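You operate a simulated robot arm through the tools that you are given. There is no shell and no other tool. Be economical: measure what you need, move in short steps, check, and stop when the job is done.

Carry out the task below with a simulated robot arm. There is one attempt and no reset: what you move stays moved.

TASK
Put the yellow peg from the top of the pine table in the white suds tub and the green peg in the grey paint cup.
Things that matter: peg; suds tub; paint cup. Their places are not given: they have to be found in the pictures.

It is judged by the outcome, as a careful person would: the job done as asked, and still so three seconds after it is handed in. It fails if anything else is knocked over, pushed out of place, dropped, spilled or broken.

THE ROBOT
A 7-joint arm with a two-finger parallel gripper, fixed in place. Base frame: the origin is at the foot of the arm, x ahead of it, y to its left, z up; the work surface is at about z = 0. Lengths are in m, angles in rad, forces in N, time in s.
With the tool pointing down near the work surface it reaches from about 0.22 to 0.58 m from the base axis. Its first joint turns from -1.152 to 1.152 rad. Payload 2.5 kg.
Tool frame: the origin (TCP) lies between the finger pads and is the grasp point; the fingertips stand 0.023 m ahead of it; z points along the fingers, y is the line along which they close. The gripper opens to 0.094 m. The fingers are 0.038 m wide and 0.01 m thick; the gripper's body (0.054 by 0.096 m) begins 0.039 m behind the TCP.
Orientation is that of the tool frame in the base frame, as a unit quaternion [w, x, y, z]. With the fingers straight down and closing along the base's y, the tool's x points along the base's -x, its y along +y and its z along -z.

THE INTERFACE
- The arm moves only by the tool servo_tool. Its argument "commands" is a list of rows, each a list of 3 entries, a list of its own where there are three numbers: the shift along the base's x, y, z in cm, then the turn, a rotation vector about the base's x, y, z in rad, then the finger opening in cm, from 0 to 9.4. In form: [[[x, y, z], [ax, ay, az], gripper], ...]. A call has 1 to 8 rows; each row shifts and turns the commanded pose from where the row before left it. A row lasts 0.2 s, in which the tool goes at most 0.05 m and 0.15 rad; a call with a longer step from one row to the next is refused whole, and so is a gripper value outside its range. A pose out of reach is approached as far as the arm can. The call stops where the force on the tool passes 40 N (or 10 N more than at its start, if that is more) or the arm is blocked; 0.2 s more then pass. The fingers move at their own pace (about 0.108 m/s each) and stop on an object; they squeeze with about 36 N. The grip force told is the motor's: it shows also when the fingers shut on nothing. Time passes only in rows, and 0.2 s behind the last, so rows that do not move let the fingers close. It gives the time, the measured TCP pose, the force on the tool (base axes), the opening and the grip force at its end, in the units of the frame above (readings bear some noise).
- Cameras (640 x 400 px; columns grow to the right, rows downward): "scene" is fixed at [0.1025, -0.3935, 0.558]; the picture's right is [0.94, -0.35, 0.00], its down [-0.16, -0.42, -0.89] and it looks along [0.31, 0.84, -0.45] (base axes); focal length 333 px, centre (320, 200). "wrist" rides on the gripper at [-0.039, 0, -0.044] in the tool frame; the picture's right is [0.00, -1.00, 0.00], its down [0.97, 0.00, -0.24] and it looks along [0.24, 0.00, 0.97] (tool axes); focal length 218 px, centre (320, 200).
- get_image(camera): a new picture of that camera. No time passes.
- locate(camera, pixels): for up to 12 pixels [column, row] of the newest picture of that camera ("zoom" is the newest enlarged one), the place [x, y, z] in the base frame of the surface seen there, good to about 0.002 m. No time passes.
- inspect(camera, box): a new picture of the part [left, top, right, bottom] of that camera's present view, enlarged. No time passes.
- hand_in(): hands the job in; it is judged then, once.

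Work in short steps. Measure before you move; look again where a grasp or a placing could have gone wrong, and mend it. You have 60 turns and 20 pictures in all, the two below and enlarged ones among them. Open the gripper and draw the arm clear of the work before you hand the job in, unless the task says otherwise; then end with one line.

The tools are called after "Call:" by a JSON object that holds its "name" and its "arguments". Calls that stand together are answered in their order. servo_tool: Moves the arm, as the interface text tells. Its arguments: {"type":"object","properties":{"commands":{"type":"array","items":{"type":"array"}}},"required":["commands"]} The other tools are called the same way: get_image (camera) takes a picture; locate (camera, pixels) gives the place of the surface under pixels of a picture; inspect (camera, box) takes an enlarged picture of a part of a camera's view; hand_in () hands the job in.

At the start:

```text
time: 0.0
position: [0.3383, 0.0626, 0.3557]
orientation: [0.0, 0.0, 1.0, 0.001]
force: [0.5, 0.1, 0.8]
opening: 0.0941
gripper_force: 0.1
```

scene: 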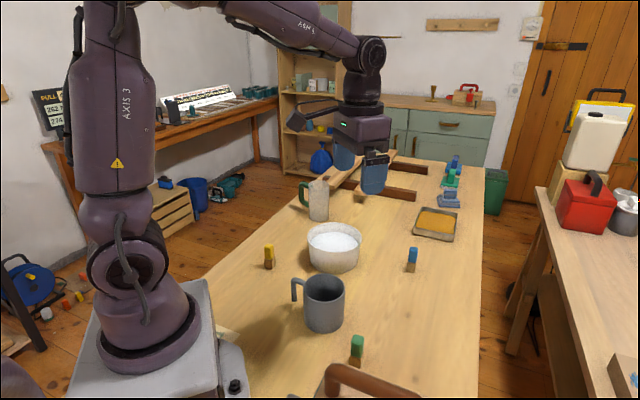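
wrist: 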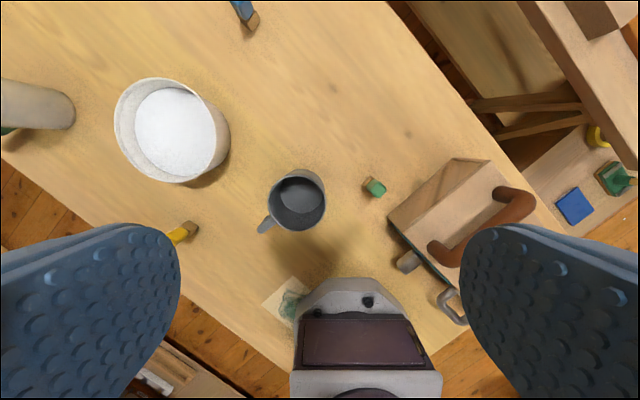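

The yellow peg is near scene (269,257), the green near (357,348), the white tub at (334,247) and the grey cup at (323,303). I'll enlarge and locate them.

Call:
{"name": "inspect", "arguments": {"camera": "scene", "box": [230, 210, 430, 400]}}

Call:
{"name": "locate", "arguments": {"camera": "scene", "pixels": [[269, 247], [269, 264], [357, 342], [356, 362], [334, 243], [308, 236], [361, 236], [323, 283], [304, 283], [343, 285], [294, 290], [323, 330]]}}

Call:
{"name": "locate", "arguments": {"camera": "wrist", "pixels": [[190, 228], [178, 236], [377, 188], [368, 182], [165, 130], [120, 130], [228, 140], [300, 192], [300, 222], [325, 195], [265, 228], [160, 80]]}}

```text
2.11 times, centred on (330, 305) of scene
```

zoom: 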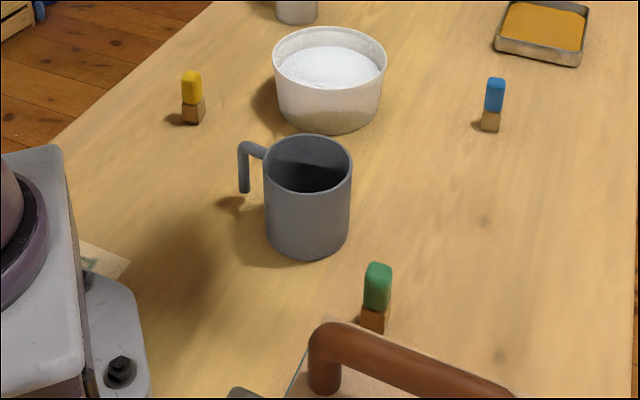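

```text
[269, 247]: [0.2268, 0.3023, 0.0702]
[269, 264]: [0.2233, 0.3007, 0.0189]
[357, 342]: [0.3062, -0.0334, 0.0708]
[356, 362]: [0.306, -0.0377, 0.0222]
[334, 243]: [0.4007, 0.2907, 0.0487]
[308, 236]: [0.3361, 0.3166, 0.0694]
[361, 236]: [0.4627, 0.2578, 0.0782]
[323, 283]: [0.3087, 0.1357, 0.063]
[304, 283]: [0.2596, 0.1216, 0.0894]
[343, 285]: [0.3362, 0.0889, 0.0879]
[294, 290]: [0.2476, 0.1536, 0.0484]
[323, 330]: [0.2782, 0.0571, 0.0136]
```

```text
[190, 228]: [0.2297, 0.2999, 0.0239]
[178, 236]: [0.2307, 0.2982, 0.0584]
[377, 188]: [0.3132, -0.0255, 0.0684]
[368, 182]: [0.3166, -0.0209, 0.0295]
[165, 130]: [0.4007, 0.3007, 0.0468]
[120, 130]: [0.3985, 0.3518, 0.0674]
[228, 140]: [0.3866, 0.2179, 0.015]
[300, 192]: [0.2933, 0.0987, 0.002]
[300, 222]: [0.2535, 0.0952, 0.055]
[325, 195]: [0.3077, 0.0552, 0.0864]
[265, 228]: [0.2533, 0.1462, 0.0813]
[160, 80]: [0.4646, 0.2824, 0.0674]
```

The peg faces and the toolbox next to the green peg need a closer look to choose closing directions.

Call:
{"name": "inspect", "arguments": {"camera": "wrist", "box": [340, 140, 480, 280]}}

Call:
{"name": "locate", "arguments": {"camera": "wrist", "pixels": [[390, 216], [457, 160], [425, 190], [440, 255], [405, 262], [480, 225], [505, 195], [310, 205], [295, 190], [300, 175], [272, 195], [320, 222]]}}

Call:
{"name": "inspect", "arguments": {"camera": "wrist", "box": [150, 190, 250, 260]}}

```text
2.86 times, centred on (410, 210) of wrist
```

zoom: 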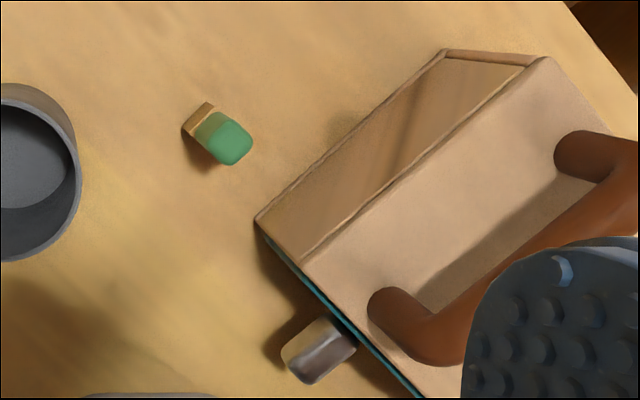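

```text
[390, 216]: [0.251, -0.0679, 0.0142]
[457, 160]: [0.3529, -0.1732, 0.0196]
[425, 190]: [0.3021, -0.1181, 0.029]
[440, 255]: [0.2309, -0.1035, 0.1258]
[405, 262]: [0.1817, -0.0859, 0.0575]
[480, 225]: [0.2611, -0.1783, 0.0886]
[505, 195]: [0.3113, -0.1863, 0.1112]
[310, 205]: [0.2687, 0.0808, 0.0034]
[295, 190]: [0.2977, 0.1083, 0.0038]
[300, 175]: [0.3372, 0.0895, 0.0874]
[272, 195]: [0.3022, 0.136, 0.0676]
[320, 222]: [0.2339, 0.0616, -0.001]
```

```text
5.71 times, centred on (200, 225) of wrist
```

zoom: 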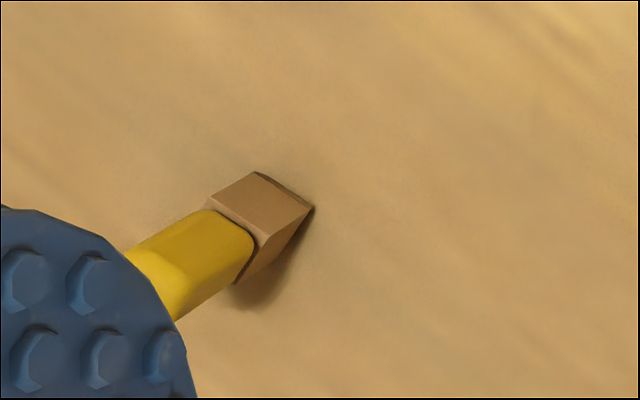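

Green peg is at about (0.310,-0.029) with its faces turned roughly -33°. The box is about 6 cm away, so I'll close parallel to it. First I hover over the peg and look.

Call:
{"name": "servo_tool", "arguments": {"commands": [[[-0.7, -2.3, -3.9], [0, 0, -0.144], 6], [[-0.7, -2.3, -3.9], [0, 0, -0.144], 6], [[-0.7, -2.3, -3.9], [0, 0, -0.144], 6], [[-0.7, -2.3, -3.9], [0, 0, -0.144], 6], [[0, 0, 0], [0, 0, 0], 6]]}}

Call:
{"name": "get_image", "arguments": {"camera": "wrist"}}

```text
time: 1.2
position: [0.3114, -0.0296, 0.2003]
orientation: [0.0, 0.285, 0.958, 0.0]
force: [-0.8, -0.6, -1.4]
opening: 0.0602
gripper_force: 0.1
```

```text
14 pictures are left
```

wrist: 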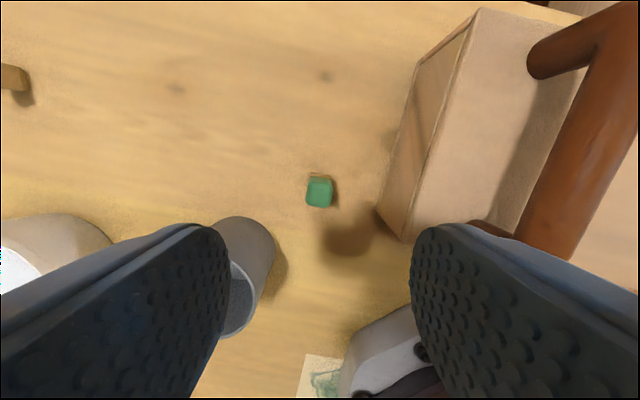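

The gripper is well aligned with the peg at (319,190). I'll locate the peg top and the nearest box edges to check clearance.

Call:
{"name": "locate", "arguments": {"camera": "wrist", "pixels": [[319, 193], [307, 200], [331, 200], [320, 206], [320, 182], [308, 183], [331, 180], [380, 208], [406, 236], [416, 210], [490, 225], [416, 70]]}}

Call:
{"name": "inspect", "arguments": {"camera": "wrist", "box": [280, 150, 360, 230]}}

```text
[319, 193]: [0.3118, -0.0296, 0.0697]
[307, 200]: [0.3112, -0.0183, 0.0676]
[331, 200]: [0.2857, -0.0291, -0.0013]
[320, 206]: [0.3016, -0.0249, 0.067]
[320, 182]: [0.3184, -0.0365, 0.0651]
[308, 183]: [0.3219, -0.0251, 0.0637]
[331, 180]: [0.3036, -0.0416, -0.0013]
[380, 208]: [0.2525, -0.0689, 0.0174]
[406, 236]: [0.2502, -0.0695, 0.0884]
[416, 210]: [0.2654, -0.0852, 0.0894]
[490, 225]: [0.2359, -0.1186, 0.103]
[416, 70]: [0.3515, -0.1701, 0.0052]
```

```text
5.00 times, centred on (320, 190) of wrist
```

zoom: 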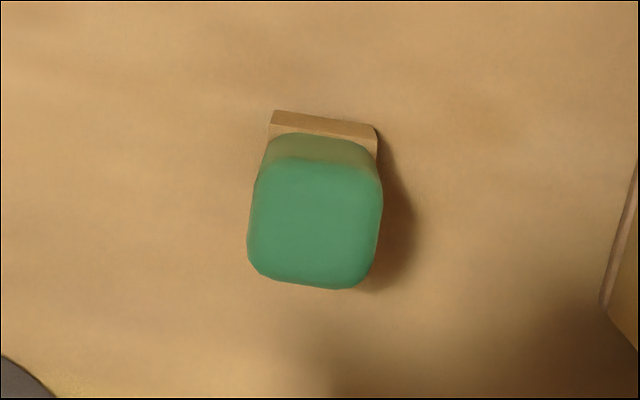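

The peg top is centred at (0.3115,-0.029) and turned about 0.1 rad more. The box stays about 7 cm off. I'll turn slightly, descend to z≈0.060 and close.

Call:
{"name": "servo_tool", "arguments": {"commands": [[[0, 0, -3.5], [0, 0, -0.1], 5], [[0, 0, -3.5], [0, 0, 0], 5], [[0, 0, -3.5], [0, 0, 0], 5], [[0, 0, -3.5], [0, 0, 0], 5], [[0, 0, 0], [0, 0, 0], 5], [[0, 0, 0], [0, 0, 0], 0], [[0, 0, 0], [0, 0, 0], 0], [[0, 0, 0], [0, 0, 0], 0]]}}

```text
time: 3.0
position: [0.3126, -0.0296, 0.0597]
orientation: [0.0, 0.331, 0.944, -0.001]
force: [0.1, 0.1, 0.3]
opening: 0.0209
gripper_force: 35.8
```

The peg is gripped (opening 2.1 cm). I'll lift it and carry it over the cup, whose fitted centre is (0.294,0.096), radius 4.3 cm.

Call:
{"name": "servo_tool", "arguments": {"commands": [[[0, 0, 3.5], [0, 0, 0], 0], [[0, 0, 3.5], [0, 0, 0], 0], [[0, 0, 3.5], [0, 0, 0], 0], [[0, 0, 2.5], [0, 0, 0], 0], [[-0.6, 4.2, 0], [0, 0, 0], 0], [[-0.6, 4.2, 0], [0, 0, 0], 0], [[-0.6, 4.2, 0], [0, 0, 0], 0], [[0, 0, 0], [0, 0, 0], 0]]}}

Call:
{"name": "get_image", "arguments": {"camera": "wrist"}}

Call:
{"name": "get_image", "arguments": {"camera": "scene"}}

```text
time: 4.8
position: [0.292, 0.0963, 0.1878]
orientation: [0.0, 0.332, 0.943, 0.0]
force: [-0.9, -0.4, -0.1]
opening: 0.021
gripper_force: 35.9
```

```text
12 pictures are left
```

wrist: 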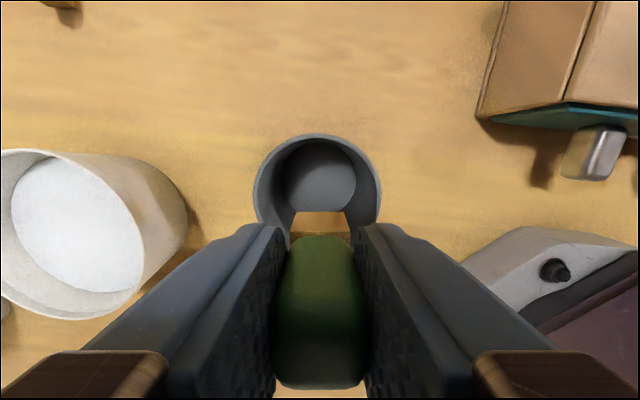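

```text
11 pictures are left
```

scene: 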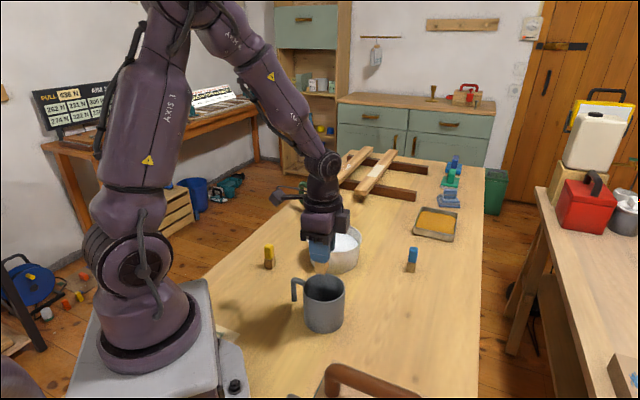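

The cup rim shows at (254,195), (382,195) and (318,135). I'll locate the rim for a precise centre.

Call:
{"name": "locate", "arguments": {"camera": "wrist", "pixels": [[256, 190], [379, 190], [318, 136], [280, 150], [360, 152], [258, 212], [378, 212]]}}

```text
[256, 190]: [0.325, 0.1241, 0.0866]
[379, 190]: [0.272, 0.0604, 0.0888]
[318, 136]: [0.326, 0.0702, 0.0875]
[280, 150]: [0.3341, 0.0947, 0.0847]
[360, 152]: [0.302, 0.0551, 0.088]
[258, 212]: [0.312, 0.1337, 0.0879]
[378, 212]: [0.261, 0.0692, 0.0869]
```

The centre is (0.295,0.096). I'll lower so the peg bottom is just above the cup floor, then open only to 3 cm.

Call:
{"name": "servo_tool", "arguments": {"commands": [[[0.3, 0, -3.5], [0, 0, 0], 0], [[0, 0, -3.5], [0, 0, 0], 0], [[0, 0, -3], [0, 0, 0], 0], [[0, 0, -2.1], [0, 0, 0], 0], [[0, 0, 0], [0, 0, 0], 0]]}}

```text
time: 6.0
position: [0.2981, 0.0996, 0.0677]
orientation: [0.0, 0.331, 0.943, 0.0]
force: [0.0, -0.1, 0.4]
opening: 0.0207
gripper_force: 35.9
```

Measured xy is about 4 mm off the cup centre, so I'll shift back, then release and rise.

Call:
{"name": "servo_tool", "arguments": {"commands": [[[-0.25, -0.3, 0], [0, 0, 0], 0], [[0, 0, 0], [0, 0, 0], 0]]}}

```text
time: 6.6
position: [0.2947, 0.0957, 0.0687]
orientation: [0.001, 0.332, 0.943, 0.0]
force: [0.4, 0.6, 0.7]
opening: 0.0208
gripper_force: 35.5
```

Call:
{"name": "servo_tool", "arguments": {"commands": [[[0, 0, 0], [0, 0, 0], 3], [[0, 0, 0], [0, 0, 0], 3], [[0, 0, 3], [0, 0, 0], 3], [[0, 0, 4], [0, 0, 0], 3], [[0, 0, 4.5], [0, 0, 0], 3], [[0, 0, 2], [0, 0, 0], 3]]}}

Call:
{"name": "inspect", "arguments": {"camera": "scene", "box": [230, 210, 430, 400]}}

```text
time: 8.0
position: [0.2934, 0.0929, 0.2054]
orientation: [0.0, 0.332, 0.943, 0.0]
force: [-0.5, 0.3, 2.0]
opening: 0.0302
gripper_force: 0.0
```

```text
2.11 times, centred on (330, 305) of scene
```

zoom: 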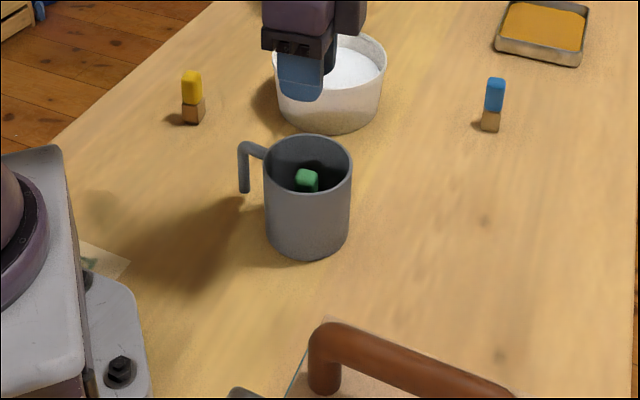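

Green peg is standing in the cup. Now I'll hover over the yellow peg at about (0.228,0.301).

Call:
{"name": "servo_tool", "arguments": {"commands": [[[-1.3, 4.1, 0], [0, 0, 0], 6], [[-1.3, 4.1, 0], [0, 0, 0], 6], [[-1.3, 4.1, 0], [0, 0, 0], 6], [[-1.3, 4.1, 0], [0, 0, 0], 6], [[-1.3, 4.1, 0], [0, 0, 0], 6], [[0, 0, 0], [0, 0, 0], 6]]}}

Call:
{"name": "get_image", "arguments": {"camera": "wrist"}}

```text
time: 9.4
position: [0.2297, 0.3009, 0.2045]
orientation: [0.001, 0.331, 0.944, 0.0]
force: [0.0, 0.4, 0.5]
opening: 0.0599
gripper_force: 0.0
```

```text
9 pictures are left
```

wrist: 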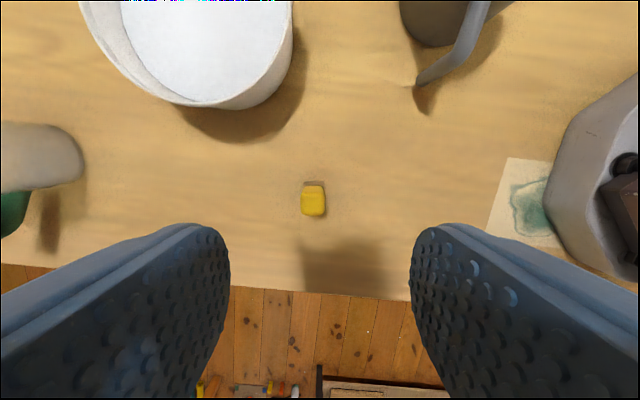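

The peg at (313,200) is aligned with the gripper. I'll locate it and take tub points at the same time.

Call:
{"name": "locate", "arguments": {"camera": "wrist", "pixels": [[313, 203], [303, 203], [323, 203], [313, 213], [313, 193], [304, 213], [160, 94], [215, 104], [291, 30], [220, 30], [95, 30], [270, 78]]}}

Call:
{"name": "inspect", "arguments": {"camera": "wrist", "box": [273, 160, 353, 240]}}

```text
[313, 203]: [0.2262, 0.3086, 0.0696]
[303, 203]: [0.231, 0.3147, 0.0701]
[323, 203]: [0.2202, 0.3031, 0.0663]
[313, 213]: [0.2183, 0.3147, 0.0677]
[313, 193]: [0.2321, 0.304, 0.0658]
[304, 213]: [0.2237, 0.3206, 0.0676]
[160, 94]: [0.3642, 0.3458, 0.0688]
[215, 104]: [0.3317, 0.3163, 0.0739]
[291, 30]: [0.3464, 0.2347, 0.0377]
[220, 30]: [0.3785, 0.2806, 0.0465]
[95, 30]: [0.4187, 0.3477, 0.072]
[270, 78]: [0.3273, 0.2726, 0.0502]
```

```text
5.00 times, centred on (313, 200) of wrist
```

zoom: 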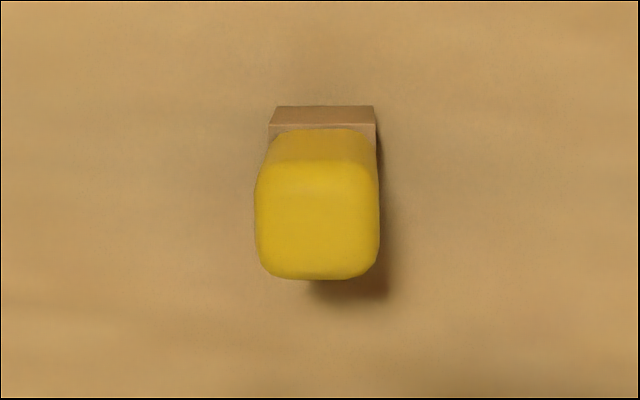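

Peg centre is (0.2255,0.3085) and it's already aligned. I'll shift (-0.35,+0.75) cm, descend and close.

Call:
{"name": "servo_tool", "arguments": {"commands": [[[-0.35, 0.75, -3], [0, 0, 0], 5], [[0, 0, -4], [0, 0, 0], 5], [[0, 0, -4], [0, 0, 0], 5], [[0, 0, -3.4], [0, 0, 0], 5], [[0, 0, 0], [0, 0, 0], 5], [[0, 0, 0], [0, 0, 0], 0], [[0, 0, 0], [0, 0, 0], 0], [[0, 0, 0], [0, 0, 0], 0]]}}

```text
time: 11.2
position: [0.2256, 0.3057, 0.0603]
orientation: [0.0, 0.331, 0.944, 0.0]
force: [-0.6, 0.2, 0.3]
opening: 0.0206
gripper_force: 35.8
```

Gripped. I'll lift and carry it to above the tub centre at about (0.398,0.286).

Call:
{"name": "servo_tool", "arguments": {"commands": [[[0, 0, 4.3], [0, 0, 0], 0], [[0, 0, 4.3], [0, 0, 0], 0], [[0, 0, 4.3], [0, 0, 0], 0], [[4.3, -0.5, 0], [0, 0, 0], 0], [[4.3, -0.5, 0], [0, 0, 0], 0], [[4.3, -0.5, 0], [0, 0, 0], 0], [[4.3, -0.5, 0], [0, 0, 0], 0], [[0, 0, 0], [0, 0, 0], 0]]}}

Call:
{"name": "get_image", "arguments": {"camera": "wrist"}}

Call:
{"name": "get_image", "arguments": {"camera": "scene"}}

```text
time: 13.0
position: [0.3979, 0.2877, 0.188]
orientation: [0.0, 0.331, 0.944, 0.0]
force: [0.4, -0.4, -0.1]
opening: 0.0208
gripper_force: 35.6
```

```text
7 pictures are left
```

wrist: 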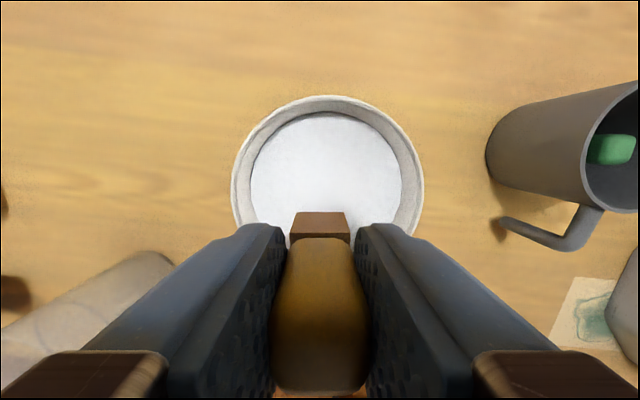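

```text
6 pictures are left
```

scene: 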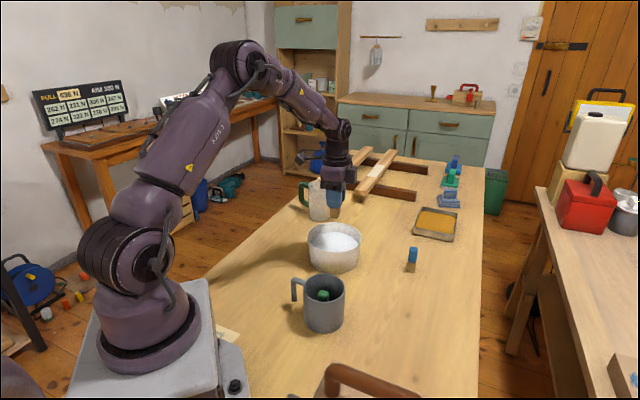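

Locating the tub rim to confirm centring before lowering.

Call:
{"name": "locate", "arguments": {"camera": "wrist", "pixels": [[236, 170], [420, 170], [328, 98], [260, 122], [395, 122], [235, 205], [421, 205], [328, 160], [270, 160]]}}

Call:
{"name": "servo_tool", "arguments": {"commands": [[[0, 0, -2], [0, 0, 0], 0], [[0, 0, -2], [0, 0, 0], 0], [[0, 0, -2], [0, 0, 0], 0], [[0, 0, 0], [0, 0, 0], 0]]}}

```text
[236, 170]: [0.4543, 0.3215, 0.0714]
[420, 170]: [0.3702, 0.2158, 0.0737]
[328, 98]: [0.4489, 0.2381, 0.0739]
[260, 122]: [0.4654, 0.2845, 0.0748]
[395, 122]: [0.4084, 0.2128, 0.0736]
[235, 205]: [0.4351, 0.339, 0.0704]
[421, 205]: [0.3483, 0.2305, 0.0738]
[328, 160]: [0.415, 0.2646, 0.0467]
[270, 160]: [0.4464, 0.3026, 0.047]
```

```text
time: 14.0
position: [0.3977, 0.2862, 0.1274]
orientation: [0.0, 0.331, 0.943, -0.001]
force: [0.1, 0.6, -0.5]
opening: 0.0208
gripper_force: 35.9
```

The tub centre is about (0.397,0.281). I'll shift 0.5 cm and lower gently to feel for the suds surface (z≈0.047).

Call:
{"name": "servo_tool", "arguments": {"commands": [[[0, -0.5, -0.7], [0, 0, 0], 0], [[0, 0, -0.7], [0, 0, 0], 0], [[0, 0, -0.5], [0, 0, 0], 0], [[0, 0, -0.4], [0, 0, 0], 0], [[0, 0, -0.4], [0, 0, 0], 0], [[0, 0, 0], [0, 0, 0], 0]]}}

```text
time: 15.4
position: [0.3967, 0.2811, 0.1014]
orientation: [0.0, 0.331, 0.944, 0.0]
force: [-0.3, -0.6, -0.7]
opening: 0.0206
gripper_force: 36.1
```

No contact at bottom height 0.041, so the suds yield. I'll continue down slowly to about 0.068.

Call:
{"name": "servo_tool", "arguments": {"commands": [[[0, 0, -0.6], [0, 0, 0], 0], [[0, 0, -0.6], [0, 0, 0], 0], [[0, 0, -0.6], [0, 0, 0], 0], [[0, 0, -0.5], [0, 0, 0], 0], [[0, 0, -0.5], [0, 0, 0], 0], [[0, 0, -0.4], [0, 0, 0], 0], [[0, 0, 0], [0, 0, 0], 0]]}}

```text
time: 17.0
position: [0.3958, 0.2814, 0.0699]
orientation: [0.0, 0.331, 0.944, 0.0]
force: [-0.9, -0.6, -0.4]
opening: 0.0206
gripper_force: 35.7
```

Still free, with the peg bottom near 1 cm. I'll release here and rise.

Call:
{"name": "servo_tool", "arguments": {"commands": [[[0, 0, -0.3], [0, 0, 0], 0], [[0, 0, 0], [0, 0, 0], 4], [[0, 0, 0], [0, 0, 0], 4], [[0, 0, 2], [0, 0, 0], 4], [[0, 0, 4], [0, 0, 0], 4], [[0, 0, 4], [0, 0, 0], 4], [[0, 0, 4.5], [0, 0, 0], 4], [[0, 0, 4], [0, 0, 0], 4]]}}

Call:
{"name": "get_image", "arguments": {"camera": "wrist"}}

Call:
{"name": "inspect", "arguments": {"camera": "scene", "box": [230, 160, 430, 350]}}

```text
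time: 18.8
position: [0.3956, 0.2792, 0.2538]
orientation: [-0.001, 0.332, 0.943, -0.001]
force: [0.6, 0.3, -0.5]
opening: 0.0402
gripper_force: 0.0
```

```text
5 pictures are left
```

wrist: 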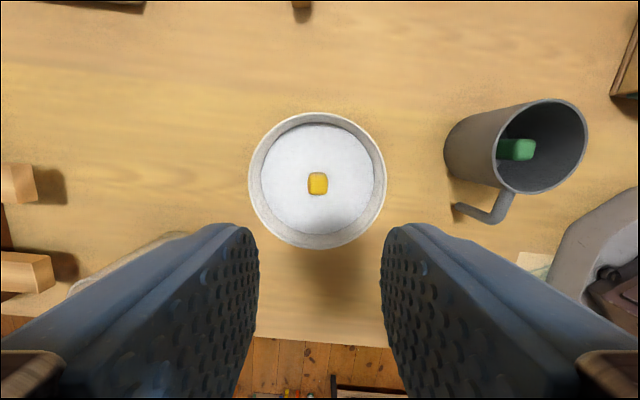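

```text
2.11 times, centred on (330, 255) of scene
```

zoom: 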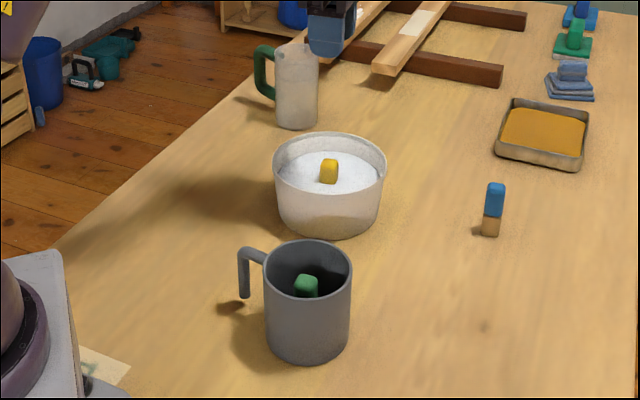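

Both pegs stand in their vessels and nothing else has moved. I'll draw the arm up and clear.

Call:
{"name": "servo_tool", "arguments": {"commands": [[[-1, -2, 3.5], [0, 0, 0], 6], [[-1, -2, 3.5], [0, 0, 0], 6], [[-1.5, -3.5, 2], [0, 0, 0], 6], [[-1.5, -3.5, 0], [0, 0, 0], 6], [[0, 0, 0], [0, 0, 0], 6]]}}

Call:
{"name": "get_image", "arguments": {"camera": "scene"}}

```text
time: 20.0
position: [0.3448, 0.1705, 0.3445]
orientation: [0.001, 0.332, 0.943, 0.0]
force: [0.9, -0.5, 0.6]
opening: 0.0599
gripper_force: 0.0
```

```text
3 pictures are left
```

scene: 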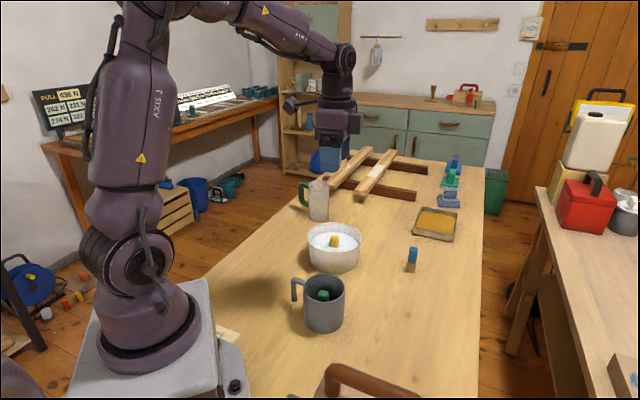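

The final picture shows both pegs still in place and the arm clear, so I'm handing in.

Call:
{"name": "hand_in", "arguments": {}}

```text
The job is handed in.
```

The yellow peg is standing in the white suds tub and the green peg in the grey paint cup; nothing else was moved, and the arm is clear with the gripper open.
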